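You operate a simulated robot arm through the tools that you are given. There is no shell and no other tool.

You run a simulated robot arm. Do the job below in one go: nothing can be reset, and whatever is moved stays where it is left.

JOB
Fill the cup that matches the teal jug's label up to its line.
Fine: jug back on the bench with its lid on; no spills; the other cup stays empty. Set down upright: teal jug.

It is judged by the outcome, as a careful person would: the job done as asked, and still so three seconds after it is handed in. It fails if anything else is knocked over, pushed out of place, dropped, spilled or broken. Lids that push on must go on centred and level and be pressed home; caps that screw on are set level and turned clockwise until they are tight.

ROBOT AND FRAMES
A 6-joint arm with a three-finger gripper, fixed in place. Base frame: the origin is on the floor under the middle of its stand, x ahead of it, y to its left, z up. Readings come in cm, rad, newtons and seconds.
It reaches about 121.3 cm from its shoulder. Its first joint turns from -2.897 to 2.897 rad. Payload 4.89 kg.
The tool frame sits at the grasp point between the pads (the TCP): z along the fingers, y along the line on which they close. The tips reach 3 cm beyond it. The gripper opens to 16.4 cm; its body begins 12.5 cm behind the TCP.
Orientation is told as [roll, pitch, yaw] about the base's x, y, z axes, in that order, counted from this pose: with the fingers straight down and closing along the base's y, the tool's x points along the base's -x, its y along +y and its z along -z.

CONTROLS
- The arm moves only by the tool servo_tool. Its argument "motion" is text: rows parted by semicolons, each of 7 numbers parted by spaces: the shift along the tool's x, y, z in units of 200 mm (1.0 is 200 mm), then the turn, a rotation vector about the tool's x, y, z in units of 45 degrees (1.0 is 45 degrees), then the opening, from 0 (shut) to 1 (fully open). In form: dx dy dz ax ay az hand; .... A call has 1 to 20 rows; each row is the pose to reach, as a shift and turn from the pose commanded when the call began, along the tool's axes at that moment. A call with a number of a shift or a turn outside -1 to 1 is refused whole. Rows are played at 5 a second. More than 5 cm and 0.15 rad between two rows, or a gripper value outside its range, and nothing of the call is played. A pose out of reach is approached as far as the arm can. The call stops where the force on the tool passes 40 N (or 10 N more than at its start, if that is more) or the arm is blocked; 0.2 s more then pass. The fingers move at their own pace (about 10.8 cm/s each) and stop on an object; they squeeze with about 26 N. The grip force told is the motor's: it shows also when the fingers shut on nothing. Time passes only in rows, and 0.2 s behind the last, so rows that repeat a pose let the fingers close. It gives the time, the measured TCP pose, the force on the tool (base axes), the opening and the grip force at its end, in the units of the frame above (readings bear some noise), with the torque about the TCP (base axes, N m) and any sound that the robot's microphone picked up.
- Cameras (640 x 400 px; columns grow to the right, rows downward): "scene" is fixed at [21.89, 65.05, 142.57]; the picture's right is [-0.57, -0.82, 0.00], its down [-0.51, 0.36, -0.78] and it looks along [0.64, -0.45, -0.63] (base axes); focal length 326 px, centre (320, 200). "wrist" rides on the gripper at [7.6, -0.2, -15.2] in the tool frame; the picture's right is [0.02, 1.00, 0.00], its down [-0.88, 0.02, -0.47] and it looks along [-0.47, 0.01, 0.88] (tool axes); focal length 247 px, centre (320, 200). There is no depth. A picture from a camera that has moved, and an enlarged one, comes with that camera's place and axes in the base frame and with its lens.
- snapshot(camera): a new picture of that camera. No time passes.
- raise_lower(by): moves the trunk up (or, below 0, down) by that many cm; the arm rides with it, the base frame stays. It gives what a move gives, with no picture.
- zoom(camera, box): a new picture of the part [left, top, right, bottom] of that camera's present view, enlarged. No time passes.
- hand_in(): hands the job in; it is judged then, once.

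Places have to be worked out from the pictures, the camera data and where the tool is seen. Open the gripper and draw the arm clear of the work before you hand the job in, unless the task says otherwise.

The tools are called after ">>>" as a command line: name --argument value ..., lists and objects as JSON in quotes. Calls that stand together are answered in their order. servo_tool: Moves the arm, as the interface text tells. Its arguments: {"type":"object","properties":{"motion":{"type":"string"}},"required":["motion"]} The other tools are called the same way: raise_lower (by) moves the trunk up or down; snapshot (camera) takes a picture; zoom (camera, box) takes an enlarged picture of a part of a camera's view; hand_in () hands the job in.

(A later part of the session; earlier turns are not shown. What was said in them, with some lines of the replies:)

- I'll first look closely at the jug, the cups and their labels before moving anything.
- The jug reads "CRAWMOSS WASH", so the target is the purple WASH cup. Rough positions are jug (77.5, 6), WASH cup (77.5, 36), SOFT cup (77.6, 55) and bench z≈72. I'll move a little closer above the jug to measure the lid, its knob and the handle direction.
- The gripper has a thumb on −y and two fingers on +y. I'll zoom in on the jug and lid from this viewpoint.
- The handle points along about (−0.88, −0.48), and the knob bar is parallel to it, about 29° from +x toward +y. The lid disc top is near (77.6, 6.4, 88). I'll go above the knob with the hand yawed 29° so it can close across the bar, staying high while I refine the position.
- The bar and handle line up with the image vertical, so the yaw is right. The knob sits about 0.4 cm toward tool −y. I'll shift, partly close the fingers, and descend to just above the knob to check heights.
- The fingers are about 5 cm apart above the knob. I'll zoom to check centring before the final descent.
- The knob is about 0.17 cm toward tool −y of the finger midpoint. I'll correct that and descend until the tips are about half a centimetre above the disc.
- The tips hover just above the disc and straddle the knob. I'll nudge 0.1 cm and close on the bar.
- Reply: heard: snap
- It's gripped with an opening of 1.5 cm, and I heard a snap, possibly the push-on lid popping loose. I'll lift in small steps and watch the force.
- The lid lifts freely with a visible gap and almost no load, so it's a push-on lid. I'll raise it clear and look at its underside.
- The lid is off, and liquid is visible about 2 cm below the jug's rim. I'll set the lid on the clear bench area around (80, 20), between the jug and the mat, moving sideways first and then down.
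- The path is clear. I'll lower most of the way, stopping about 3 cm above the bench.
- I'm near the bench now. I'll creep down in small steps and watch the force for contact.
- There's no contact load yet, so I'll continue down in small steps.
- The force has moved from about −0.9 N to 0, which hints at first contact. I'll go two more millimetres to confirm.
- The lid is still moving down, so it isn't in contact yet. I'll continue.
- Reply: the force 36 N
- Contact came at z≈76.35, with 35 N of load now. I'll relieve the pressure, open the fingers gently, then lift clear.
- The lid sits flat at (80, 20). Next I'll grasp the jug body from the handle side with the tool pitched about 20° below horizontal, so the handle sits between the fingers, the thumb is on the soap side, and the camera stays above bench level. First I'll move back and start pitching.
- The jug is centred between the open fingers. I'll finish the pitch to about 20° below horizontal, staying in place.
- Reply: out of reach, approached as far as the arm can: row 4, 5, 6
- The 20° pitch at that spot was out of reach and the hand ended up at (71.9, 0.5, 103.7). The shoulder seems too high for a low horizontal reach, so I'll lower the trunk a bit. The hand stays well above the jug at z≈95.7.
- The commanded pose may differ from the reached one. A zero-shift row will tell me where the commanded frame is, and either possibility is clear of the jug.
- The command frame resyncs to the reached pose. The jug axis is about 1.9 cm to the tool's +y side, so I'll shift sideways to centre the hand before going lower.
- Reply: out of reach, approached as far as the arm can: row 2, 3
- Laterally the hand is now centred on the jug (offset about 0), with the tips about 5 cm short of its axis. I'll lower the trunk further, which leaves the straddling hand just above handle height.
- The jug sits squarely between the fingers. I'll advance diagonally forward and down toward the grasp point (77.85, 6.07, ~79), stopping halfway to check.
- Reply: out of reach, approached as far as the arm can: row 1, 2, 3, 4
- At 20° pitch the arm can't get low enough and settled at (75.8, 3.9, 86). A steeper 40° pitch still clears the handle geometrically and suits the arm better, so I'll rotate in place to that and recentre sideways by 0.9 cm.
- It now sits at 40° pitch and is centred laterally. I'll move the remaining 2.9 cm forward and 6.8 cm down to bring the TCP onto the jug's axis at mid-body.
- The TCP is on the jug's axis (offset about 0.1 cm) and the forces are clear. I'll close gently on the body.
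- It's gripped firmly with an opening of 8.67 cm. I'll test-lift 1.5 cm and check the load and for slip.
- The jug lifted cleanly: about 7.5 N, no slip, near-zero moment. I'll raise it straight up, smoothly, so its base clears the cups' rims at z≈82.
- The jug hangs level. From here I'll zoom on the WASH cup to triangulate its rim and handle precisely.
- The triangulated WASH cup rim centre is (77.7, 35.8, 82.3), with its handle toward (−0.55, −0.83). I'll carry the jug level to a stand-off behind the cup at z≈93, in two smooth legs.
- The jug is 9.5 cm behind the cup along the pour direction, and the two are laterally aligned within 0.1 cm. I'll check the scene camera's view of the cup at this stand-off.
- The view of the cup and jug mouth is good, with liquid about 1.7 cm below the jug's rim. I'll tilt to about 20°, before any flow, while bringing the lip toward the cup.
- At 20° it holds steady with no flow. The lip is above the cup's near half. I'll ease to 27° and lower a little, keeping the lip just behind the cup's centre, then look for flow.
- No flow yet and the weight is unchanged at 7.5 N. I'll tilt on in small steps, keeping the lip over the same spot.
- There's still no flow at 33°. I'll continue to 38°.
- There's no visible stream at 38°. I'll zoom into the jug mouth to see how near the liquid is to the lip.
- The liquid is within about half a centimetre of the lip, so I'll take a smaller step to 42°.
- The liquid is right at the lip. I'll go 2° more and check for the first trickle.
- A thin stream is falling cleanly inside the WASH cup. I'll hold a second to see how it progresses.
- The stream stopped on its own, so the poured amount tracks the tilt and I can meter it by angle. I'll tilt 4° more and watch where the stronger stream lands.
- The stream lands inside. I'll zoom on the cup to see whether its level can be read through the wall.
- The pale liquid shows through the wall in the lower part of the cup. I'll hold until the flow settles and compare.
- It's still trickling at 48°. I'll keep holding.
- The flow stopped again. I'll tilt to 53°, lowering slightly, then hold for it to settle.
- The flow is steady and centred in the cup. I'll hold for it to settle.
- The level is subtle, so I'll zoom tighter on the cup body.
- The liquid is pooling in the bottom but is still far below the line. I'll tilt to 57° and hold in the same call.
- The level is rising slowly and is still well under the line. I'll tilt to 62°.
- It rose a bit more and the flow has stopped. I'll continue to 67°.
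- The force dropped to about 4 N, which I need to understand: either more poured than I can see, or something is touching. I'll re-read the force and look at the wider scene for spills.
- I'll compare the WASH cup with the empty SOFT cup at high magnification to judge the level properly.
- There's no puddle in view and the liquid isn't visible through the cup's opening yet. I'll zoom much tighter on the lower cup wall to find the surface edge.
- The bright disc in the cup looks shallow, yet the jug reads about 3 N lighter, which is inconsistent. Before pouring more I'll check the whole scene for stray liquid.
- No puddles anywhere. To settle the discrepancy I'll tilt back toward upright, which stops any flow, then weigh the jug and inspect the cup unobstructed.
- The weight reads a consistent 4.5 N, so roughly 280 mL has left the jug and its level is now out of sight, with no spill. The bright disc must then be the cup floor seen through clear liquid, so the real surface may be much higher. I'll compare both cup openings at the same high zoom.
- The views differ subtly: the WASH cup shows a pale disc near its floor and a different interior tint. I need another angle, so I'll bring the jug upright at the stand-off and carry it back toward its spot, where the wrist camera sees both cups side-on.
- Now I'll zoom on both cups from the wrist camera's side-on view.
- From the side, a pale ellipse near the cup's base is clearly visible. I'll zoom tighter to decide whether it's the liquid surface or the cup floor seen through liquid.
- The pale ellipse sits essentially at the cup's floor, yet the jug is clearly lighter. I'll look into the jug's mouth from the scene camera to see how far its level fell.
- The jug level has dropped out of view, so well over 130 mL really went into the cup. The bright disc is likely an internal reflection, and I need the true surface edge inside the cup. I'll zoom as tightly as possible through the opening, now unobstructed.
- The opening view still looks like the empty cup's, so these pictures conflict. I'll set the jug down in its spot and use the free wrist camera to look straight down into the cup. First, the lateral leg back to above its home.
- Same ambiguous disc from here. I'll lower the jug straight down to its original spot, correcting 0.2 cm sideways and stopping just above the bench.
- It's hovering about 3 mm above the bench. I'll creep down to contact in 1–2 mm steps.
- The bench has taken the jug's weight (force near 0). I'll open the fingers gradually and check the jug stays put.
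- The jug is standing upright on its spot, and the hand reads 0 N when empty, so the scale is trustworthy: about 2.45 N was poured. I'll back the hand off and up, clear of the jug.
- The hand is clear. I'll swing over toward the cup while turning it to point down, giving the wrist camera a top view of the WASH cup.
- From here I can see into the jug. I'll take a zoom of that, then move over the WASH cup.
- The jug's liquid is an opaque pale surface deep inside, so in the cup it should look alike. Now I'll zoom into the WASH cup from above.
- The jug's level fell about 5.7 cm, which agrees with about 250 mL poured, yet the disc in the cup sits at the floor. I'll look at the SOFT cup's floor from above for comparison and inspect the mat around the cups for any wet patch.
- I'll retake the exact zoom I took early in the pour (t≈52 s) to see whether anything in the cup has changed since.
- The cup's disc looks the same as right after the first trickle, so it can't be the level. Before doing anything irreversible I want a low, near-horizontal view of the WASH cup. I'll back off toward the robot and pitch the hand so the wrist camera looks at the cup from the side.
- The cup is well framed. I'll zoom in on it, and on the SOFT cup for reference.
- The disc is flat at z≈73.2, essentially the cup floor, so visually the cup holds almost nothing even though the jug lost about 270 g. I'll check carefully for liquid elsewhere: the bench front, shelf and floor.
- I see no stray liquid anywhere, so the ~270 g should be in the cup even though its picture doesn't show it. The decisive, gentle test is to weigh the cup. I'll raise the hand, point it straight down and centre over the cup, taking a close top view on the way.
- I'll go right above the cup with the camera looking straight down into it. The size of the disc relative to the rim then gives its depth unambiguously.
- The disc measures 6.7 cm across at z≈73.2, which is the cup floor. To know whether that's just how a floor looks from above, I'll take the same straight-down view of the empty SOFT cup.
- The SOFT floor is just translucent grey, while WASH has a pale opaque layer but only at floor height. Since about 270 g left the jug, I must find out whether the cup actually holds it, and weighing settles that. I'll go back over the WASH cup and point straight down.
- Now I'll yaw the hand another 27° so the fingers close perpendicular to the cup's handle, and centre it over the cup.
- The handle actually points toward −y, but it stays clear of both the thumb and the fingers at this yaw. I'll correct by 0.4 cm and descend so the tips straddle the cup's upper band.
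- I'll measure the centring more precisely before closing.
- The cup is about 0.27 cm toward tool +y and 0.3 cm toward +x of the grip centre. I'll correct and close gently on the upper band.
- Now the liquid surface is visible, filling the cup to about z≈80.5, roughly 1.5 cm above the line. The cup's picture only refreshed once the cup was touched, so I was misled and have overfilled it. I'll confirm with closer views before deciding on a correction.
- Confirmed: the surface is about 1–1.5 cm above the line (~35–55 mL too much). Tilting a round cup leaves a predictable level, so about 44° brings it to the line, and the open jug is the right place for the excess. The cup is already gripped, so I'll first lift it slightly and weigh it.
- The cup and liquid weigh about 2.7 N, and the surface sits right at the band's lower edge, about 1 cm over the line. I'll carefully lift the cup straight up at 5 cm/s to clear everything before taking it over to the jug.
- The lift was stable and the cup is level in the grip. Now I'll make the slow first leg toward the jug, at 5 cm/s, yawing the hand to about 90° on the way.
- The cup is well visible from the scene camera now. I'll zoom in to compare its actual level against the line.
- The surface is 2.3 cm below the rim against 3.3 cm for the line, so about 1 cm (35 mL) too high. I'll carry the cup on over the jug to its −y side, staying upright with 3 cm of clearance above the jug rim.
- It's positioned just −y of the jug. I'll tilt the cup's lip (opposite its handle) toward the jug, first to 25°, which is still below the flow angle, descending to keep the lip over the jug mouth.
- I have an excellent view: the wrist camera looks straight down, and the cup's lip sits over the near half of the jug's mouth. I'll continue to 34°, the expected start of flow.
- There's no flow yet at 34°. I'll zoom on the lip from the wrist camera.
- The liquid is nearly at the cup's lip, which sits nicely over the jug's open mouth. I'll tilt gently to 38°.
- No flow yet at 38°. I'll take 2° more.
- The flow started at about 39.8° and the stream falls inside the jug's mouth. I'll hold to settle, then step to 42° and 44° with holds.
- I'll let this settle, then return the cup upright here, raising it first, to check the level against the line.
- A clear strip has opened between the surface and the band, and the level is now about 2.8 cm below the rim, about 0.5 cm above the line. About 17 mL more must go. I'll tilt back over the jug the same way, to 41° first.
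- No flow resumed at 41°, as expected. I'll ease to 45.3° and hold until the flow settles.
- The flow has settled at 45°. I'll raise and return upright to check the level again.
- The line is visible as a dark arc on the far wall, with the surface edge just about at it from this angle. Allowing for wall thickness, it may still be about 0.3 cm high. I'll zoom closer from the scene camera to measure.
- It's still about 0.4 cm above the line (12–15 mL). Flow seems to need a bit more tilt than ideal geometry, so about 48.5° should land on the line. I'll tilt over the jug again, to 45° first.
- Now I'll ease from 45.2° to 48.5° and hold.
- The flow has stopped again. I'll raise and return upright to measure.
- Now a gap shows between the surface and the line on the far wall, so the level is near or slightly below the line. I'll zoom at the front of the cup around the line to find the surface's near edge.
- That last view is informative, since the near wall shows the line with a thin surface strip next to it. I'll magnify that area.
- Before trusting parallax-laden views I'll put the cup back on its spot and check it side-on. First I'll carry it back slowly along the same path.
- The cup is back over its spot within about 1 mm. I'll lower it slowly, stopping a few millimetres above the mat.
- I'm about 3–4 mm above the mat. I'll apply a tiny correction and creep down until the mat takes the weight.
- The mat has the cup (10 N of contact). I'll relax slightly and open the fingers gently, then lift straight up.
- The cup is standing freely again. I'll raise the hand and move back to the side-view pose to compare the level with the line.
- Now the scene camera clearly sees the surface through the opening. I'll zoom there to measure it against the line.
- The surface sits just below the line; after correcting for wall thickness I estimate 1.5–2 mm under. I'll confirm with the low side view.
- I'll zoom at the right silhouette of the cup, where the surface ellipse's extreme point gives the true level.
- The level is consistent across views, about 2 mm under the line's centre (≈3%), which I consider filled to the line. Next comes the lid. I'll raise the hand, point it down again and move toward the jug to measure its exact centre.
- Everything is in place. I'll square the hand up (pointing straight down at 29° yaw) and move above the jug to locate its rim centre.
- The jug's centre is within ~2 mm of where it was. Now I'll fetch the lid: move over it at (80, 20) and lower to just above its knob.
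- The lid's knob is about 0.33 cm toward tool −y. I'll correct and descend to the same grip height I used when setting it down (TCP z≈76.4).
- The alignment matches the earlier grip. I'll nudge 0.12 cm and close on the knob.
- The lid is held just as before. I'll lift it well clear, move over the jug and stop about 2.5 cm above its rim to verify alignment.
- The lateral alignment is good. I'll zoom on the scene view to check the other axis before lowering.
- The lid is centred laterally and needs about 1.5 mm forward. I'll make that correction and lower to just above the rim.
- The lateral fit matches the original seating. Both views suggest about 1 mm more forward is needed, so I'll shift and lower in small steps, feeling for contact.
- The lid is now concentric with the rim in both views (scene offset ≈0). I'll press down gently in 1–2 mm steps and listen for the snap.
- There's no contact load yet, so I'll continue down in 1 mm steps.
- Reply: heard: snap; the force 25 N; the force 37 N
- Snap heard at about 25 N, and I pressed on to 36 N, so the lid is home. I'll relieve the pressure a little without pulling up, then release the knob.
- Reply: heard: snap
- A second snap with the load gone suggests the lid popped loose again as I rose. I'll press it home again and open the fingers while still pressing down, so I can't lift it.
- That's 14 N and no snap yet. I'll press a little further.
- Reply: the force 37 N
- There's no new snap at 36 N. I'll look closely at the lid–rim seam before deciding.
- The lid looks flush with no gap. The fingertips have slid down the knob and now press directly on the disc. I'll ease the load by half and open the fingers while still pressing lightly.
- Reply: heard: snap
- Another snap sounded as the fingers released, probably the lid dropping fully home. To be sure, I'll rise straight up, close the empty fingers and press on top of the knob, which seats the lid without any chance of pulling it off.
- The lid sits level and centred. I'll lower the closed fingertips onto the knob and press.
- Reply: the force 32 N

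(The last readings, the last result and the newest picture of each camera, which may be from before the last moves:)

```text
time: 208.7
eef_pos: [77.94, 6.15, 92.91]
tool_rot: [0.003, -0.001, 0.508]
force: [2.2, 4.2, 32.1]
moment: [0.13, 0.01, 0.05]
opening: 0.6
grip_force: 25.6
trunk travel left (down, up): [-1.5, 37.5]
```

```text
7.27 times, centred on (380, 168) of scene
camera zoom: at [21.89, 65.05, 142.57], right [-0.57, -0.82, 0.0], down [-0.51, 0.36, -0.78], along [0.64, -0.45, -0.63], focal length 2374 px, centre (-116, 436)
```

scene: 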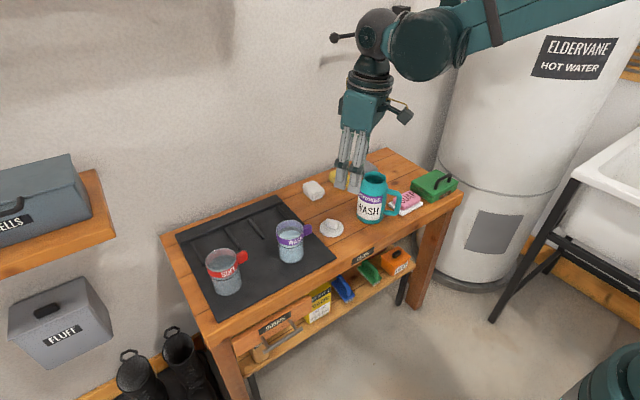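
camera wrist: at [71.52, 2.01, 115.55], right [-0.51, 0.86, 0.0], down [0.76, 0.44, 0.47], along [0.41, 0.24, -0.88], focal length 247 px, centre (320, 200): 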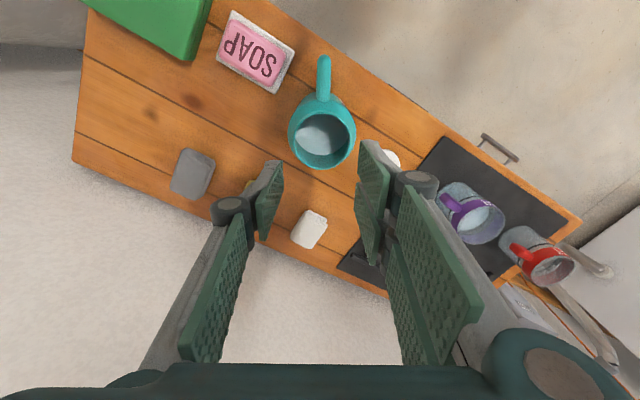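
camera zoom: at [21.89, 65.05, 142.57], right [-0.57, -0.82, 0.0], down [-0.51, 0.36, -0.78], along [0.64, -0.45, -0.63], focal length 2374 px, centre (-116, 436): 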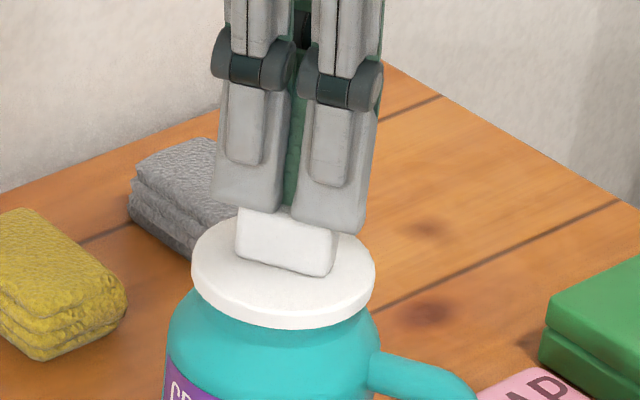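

At 32 N on the knob there's no further snap and no movement, so the lid was already home. I'll press slightly more for certainty, then lift off gently with the fingers shut.

>>> servo_tool --motion "0 0 0.003 0 0 0 0; 0 0 0.003 0 0 0 0; 0 0 0.003 0 0 0 0"

>>> servo_tool --motion "0 0 -0.01 0 0 0 0; 0 0 -0.025 0 0 0 0; 0 0 -0.05 0 0 0 0; 0 0 -0.1 0 0 0 0; 0 0 -0.1 0 0 0 0"

>>> zoom --camera "scene" --box '[350, 140, 410, 195]'

```text
time: 209.3
eef_pos: [78.02, 6.32, 92.94]
tool_rot: [0.001, -0.002, 0.509]
force: [-1.9, 2.1, 29.4]
moment: [0.05, 0.16, 0.04]
opening: 0.61
grip_force: 25.8
trunk travel left (down, up): [-1.5, 37.5]
stopped in row 2: the force on the tool passed its limit at 43 N (the readings are from after the stop); the commanded pose is now the measured one
```

```text
time: 210.5
eef_pos: [78.12, 6.24, 94.72]
tool_rot: [0.003, 0.0, 0.508]
force: [-0.6, 0.4, 0.5]
moment: [-0.01, 0.0, 0.02]
opening: 0.0
grip_force: 26.5
trunk travel left (down, up): [-1.5, 37.5]
```

```text
7.27 times, centred on (380, 168) of scene
camera zoom: at [21.89, 65.05, 142.57], right [-0.57, -0.82, 0.0], down [-0.51, 0.36, -0.78], along [0.64, -0.45, -0.63], focal length 2374 px, centre (-116, 436)
```

zoom: 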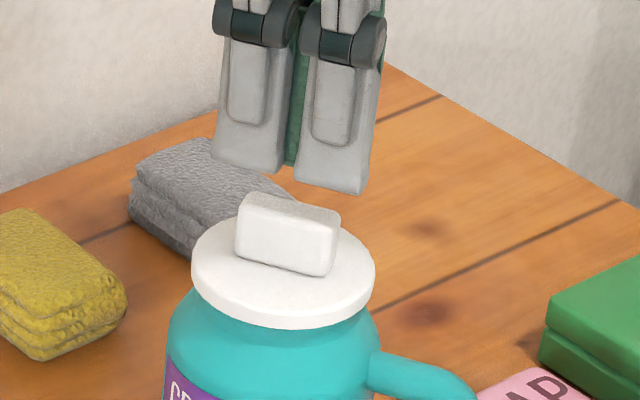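

No more snap even at 43 N, and the lid stayed put. I'll raise the hand clear and compare the lid's seating with the very first picture.

>>> servo_tool --motion "0 0 -0.15 0 0 0 0; 0 0 -0.35 0 0 0 0.1; 0 0 -0.55 0 0 0 0.3; 0 0 -0.75 0 0 0 0.5; 0 0 -0.75 0 0 0 0.6"

>>> zoom --camera "scene" --box '[350, 160, 420, 230]'

>>> zoom --camera "scene" --box '[355, 160, 395, 200]'

>>> snapshot --camera "wrist"

```text
time: 211.7
eef_pos: [77.99, 6.23, 109.46]
tool_rot: [0.002, -0.002, 0.508]
force: [0.0, 0.2, 0.0]
moment: [-0.01, -0.02, 0.0]
opening: 9.82
grip_force: 0.0
trunk travel left (down, up): [-1.5, 37.5]
```

```text
5.71 times, centred on (385, 195) of scene
camera zoom: at [21.89, 65.05, 142.57], right [-0.57, -0.82, 0.0], down [-0.51, 0.36, -0.78], along [0.64, -0.45, -0.63], focal length 1865 px, centre (-51, 229)
```

zoom: 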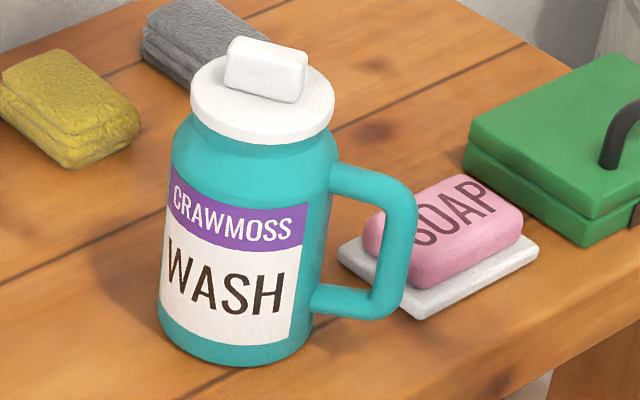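

```text
10.00 times, centred on (375, 180) of scene
camera zoom: at [21.89, 65.05, 142.57], right [-0.57, -0.82, 0.0], down [-0.51, 0.36, -0.78], along [0.64, -0.45, -0.63], focal length 3264 px, centre (-230, 400)
```

zoom: 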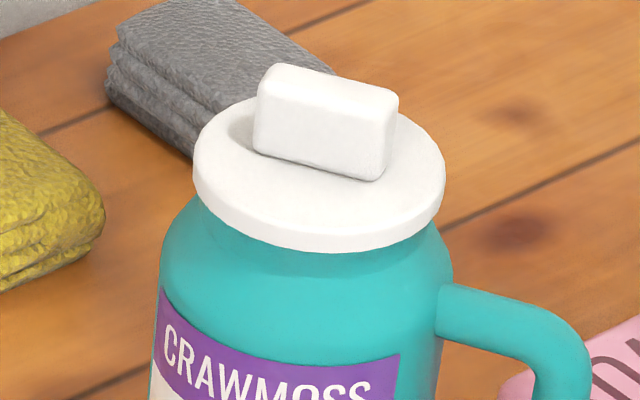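

```text
taken
camera wrist: at [71.51, 2.21, 124.97], right [-0.51, 0.86, 0.0], down [0.76, 0.44, 0.47], along [0.41, 0.24, -0.88], focal length 247 px, centre (320, 200)
```

wrist: 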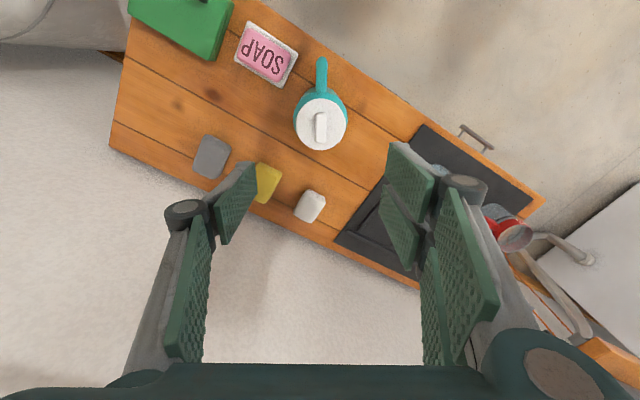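

The lid looks identical to the original picture: level, centred and flush. I'll open the gripper and draw the arm back and up, then make a final check of the whole scene.

>>> servo_tool --motion "0.1 0.055 -0.05 0 0 0 0.7; 0.25 0.14 -0.1 0 0 0 0.8; 0.4 0.225 -0.17 0 0 0 0.9; 0.55 0.31 -0.24 0 0 0 1; 0.7 0.39 -0.3 0 0 0 1; 0.85 0.475 -0.35 0 0 0 1; 0.85 0.475 -0.35 0 0 0 1; 0.85 0.475 -0.35 0 0 0 1"

>>> snapshot --camera "scene"

>>> zoom --camera "scene" --box '[180, 150, 460, 325]'

>>> zoom --camera "scene" --box '[270, 210, 316, 266]'

>>> snapshot --camera "wrist"

```text
time: 213.5
eef_pos: [58.62, 6.3, 116.76]
tool_rot: [0.002, -0.001, 0.506]
force: [-0.9, -0.4, -0.2]
moment: [0.03, -0.02, 0.03]
opening: 16.4
grip_force: 0.0
trunk travel left (down, up): [-1.5, 37.5]
```

```text
taken
```

scene: 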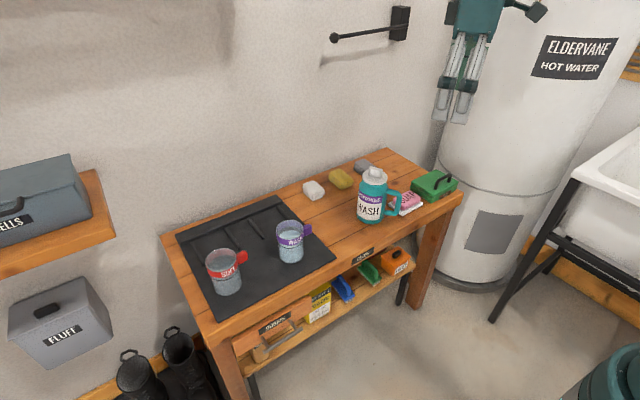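

```text
2.29 times, centred on (320, 238) of scene
camera zoom: at [21.89, 65.05, 142.57], right [-0.57, -0.82, 0.0], down [-0.51, 0.36, -0.78], along [0.64, -0.45, -0.63], focal length 746 px, centre (320, 114)
```

zoom: 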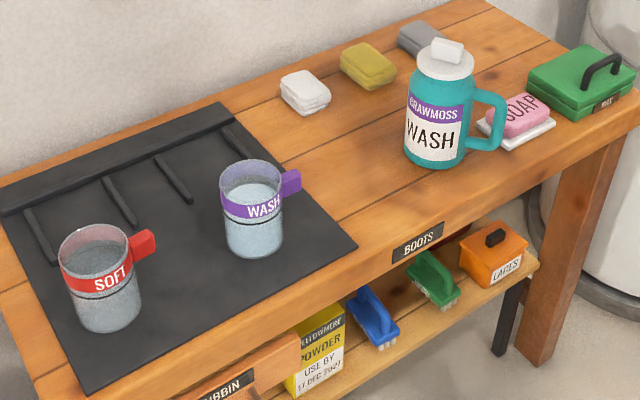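

```text
7.14 times, centred on (293, 238) of scene
camera zoom: at [21.89, 65.05, 142.57], right [-0.57, -0.82, 0.0], down [-0.51, 0.36, -0.78], along [0.64, -0.45, -0.63], focal length 2331 px, centre (513, -71)
```

zoom: 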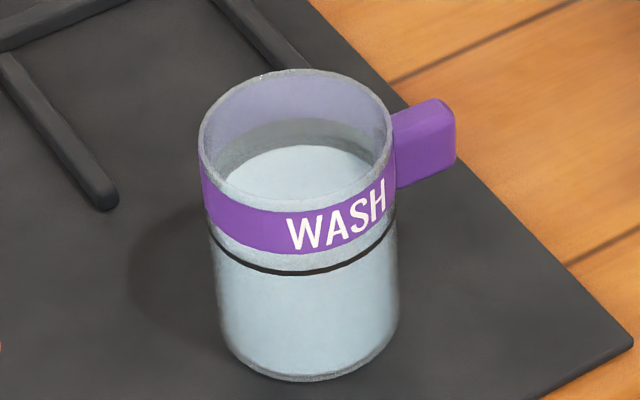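

```text
taken
camera wrist: at [51.95, 2.28, 132.21], right [-0.51, 0.86, 0.0], down [0.76, 0.44, 0.47], along [0.41, 0.24, -0.88], focal length 247 px, centre (320, 200)
```

wrist: 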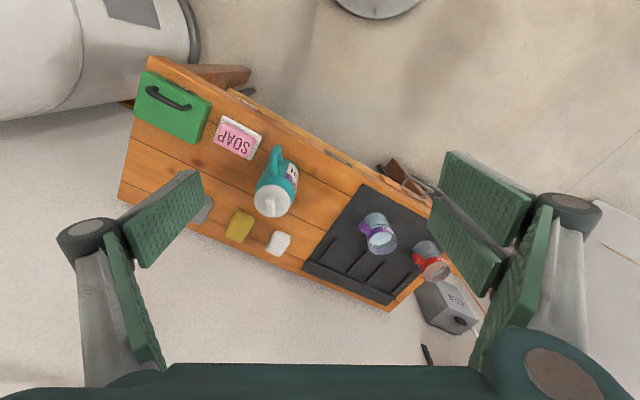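

Everything checks out in the final views:
- **Jug:** upright on its spot with the lid flush.
- **WASH cup:** filled to the line's lower edge.
- **SOFT cup:** empty.
- **Bench:** no spills and nothing else moved.

The gripper is open and clear, so I'm handing in.

>>> hand_in

```text
The job is handed in.
```

I handed the job in with the WASH cup filled about to its line. By my estimate the level is about 2 mm below the middle of the line, level with its lower edge.

- **Jug:** it is upright in its original spot with the lid on. I heard the lid snap on, come loose once, then snap again as I let go of it. Pressing on it afterwards, up to 43 N, brought no further snap. The final picture shows it flush and level.
- **Overfill and correction:** I first poured the WASH cup about 1 cm above its line, because the camera picture of its level didn't update during the pour. I then lifted that cup, poured the extra back into the jug in three small tilts, and set it back within a millimetre or two of where it was.
- **Everything else:** the SOFT cup stayed empty, I saw no spills, and nothing else was moved. The gripper is open and clear of the bench.
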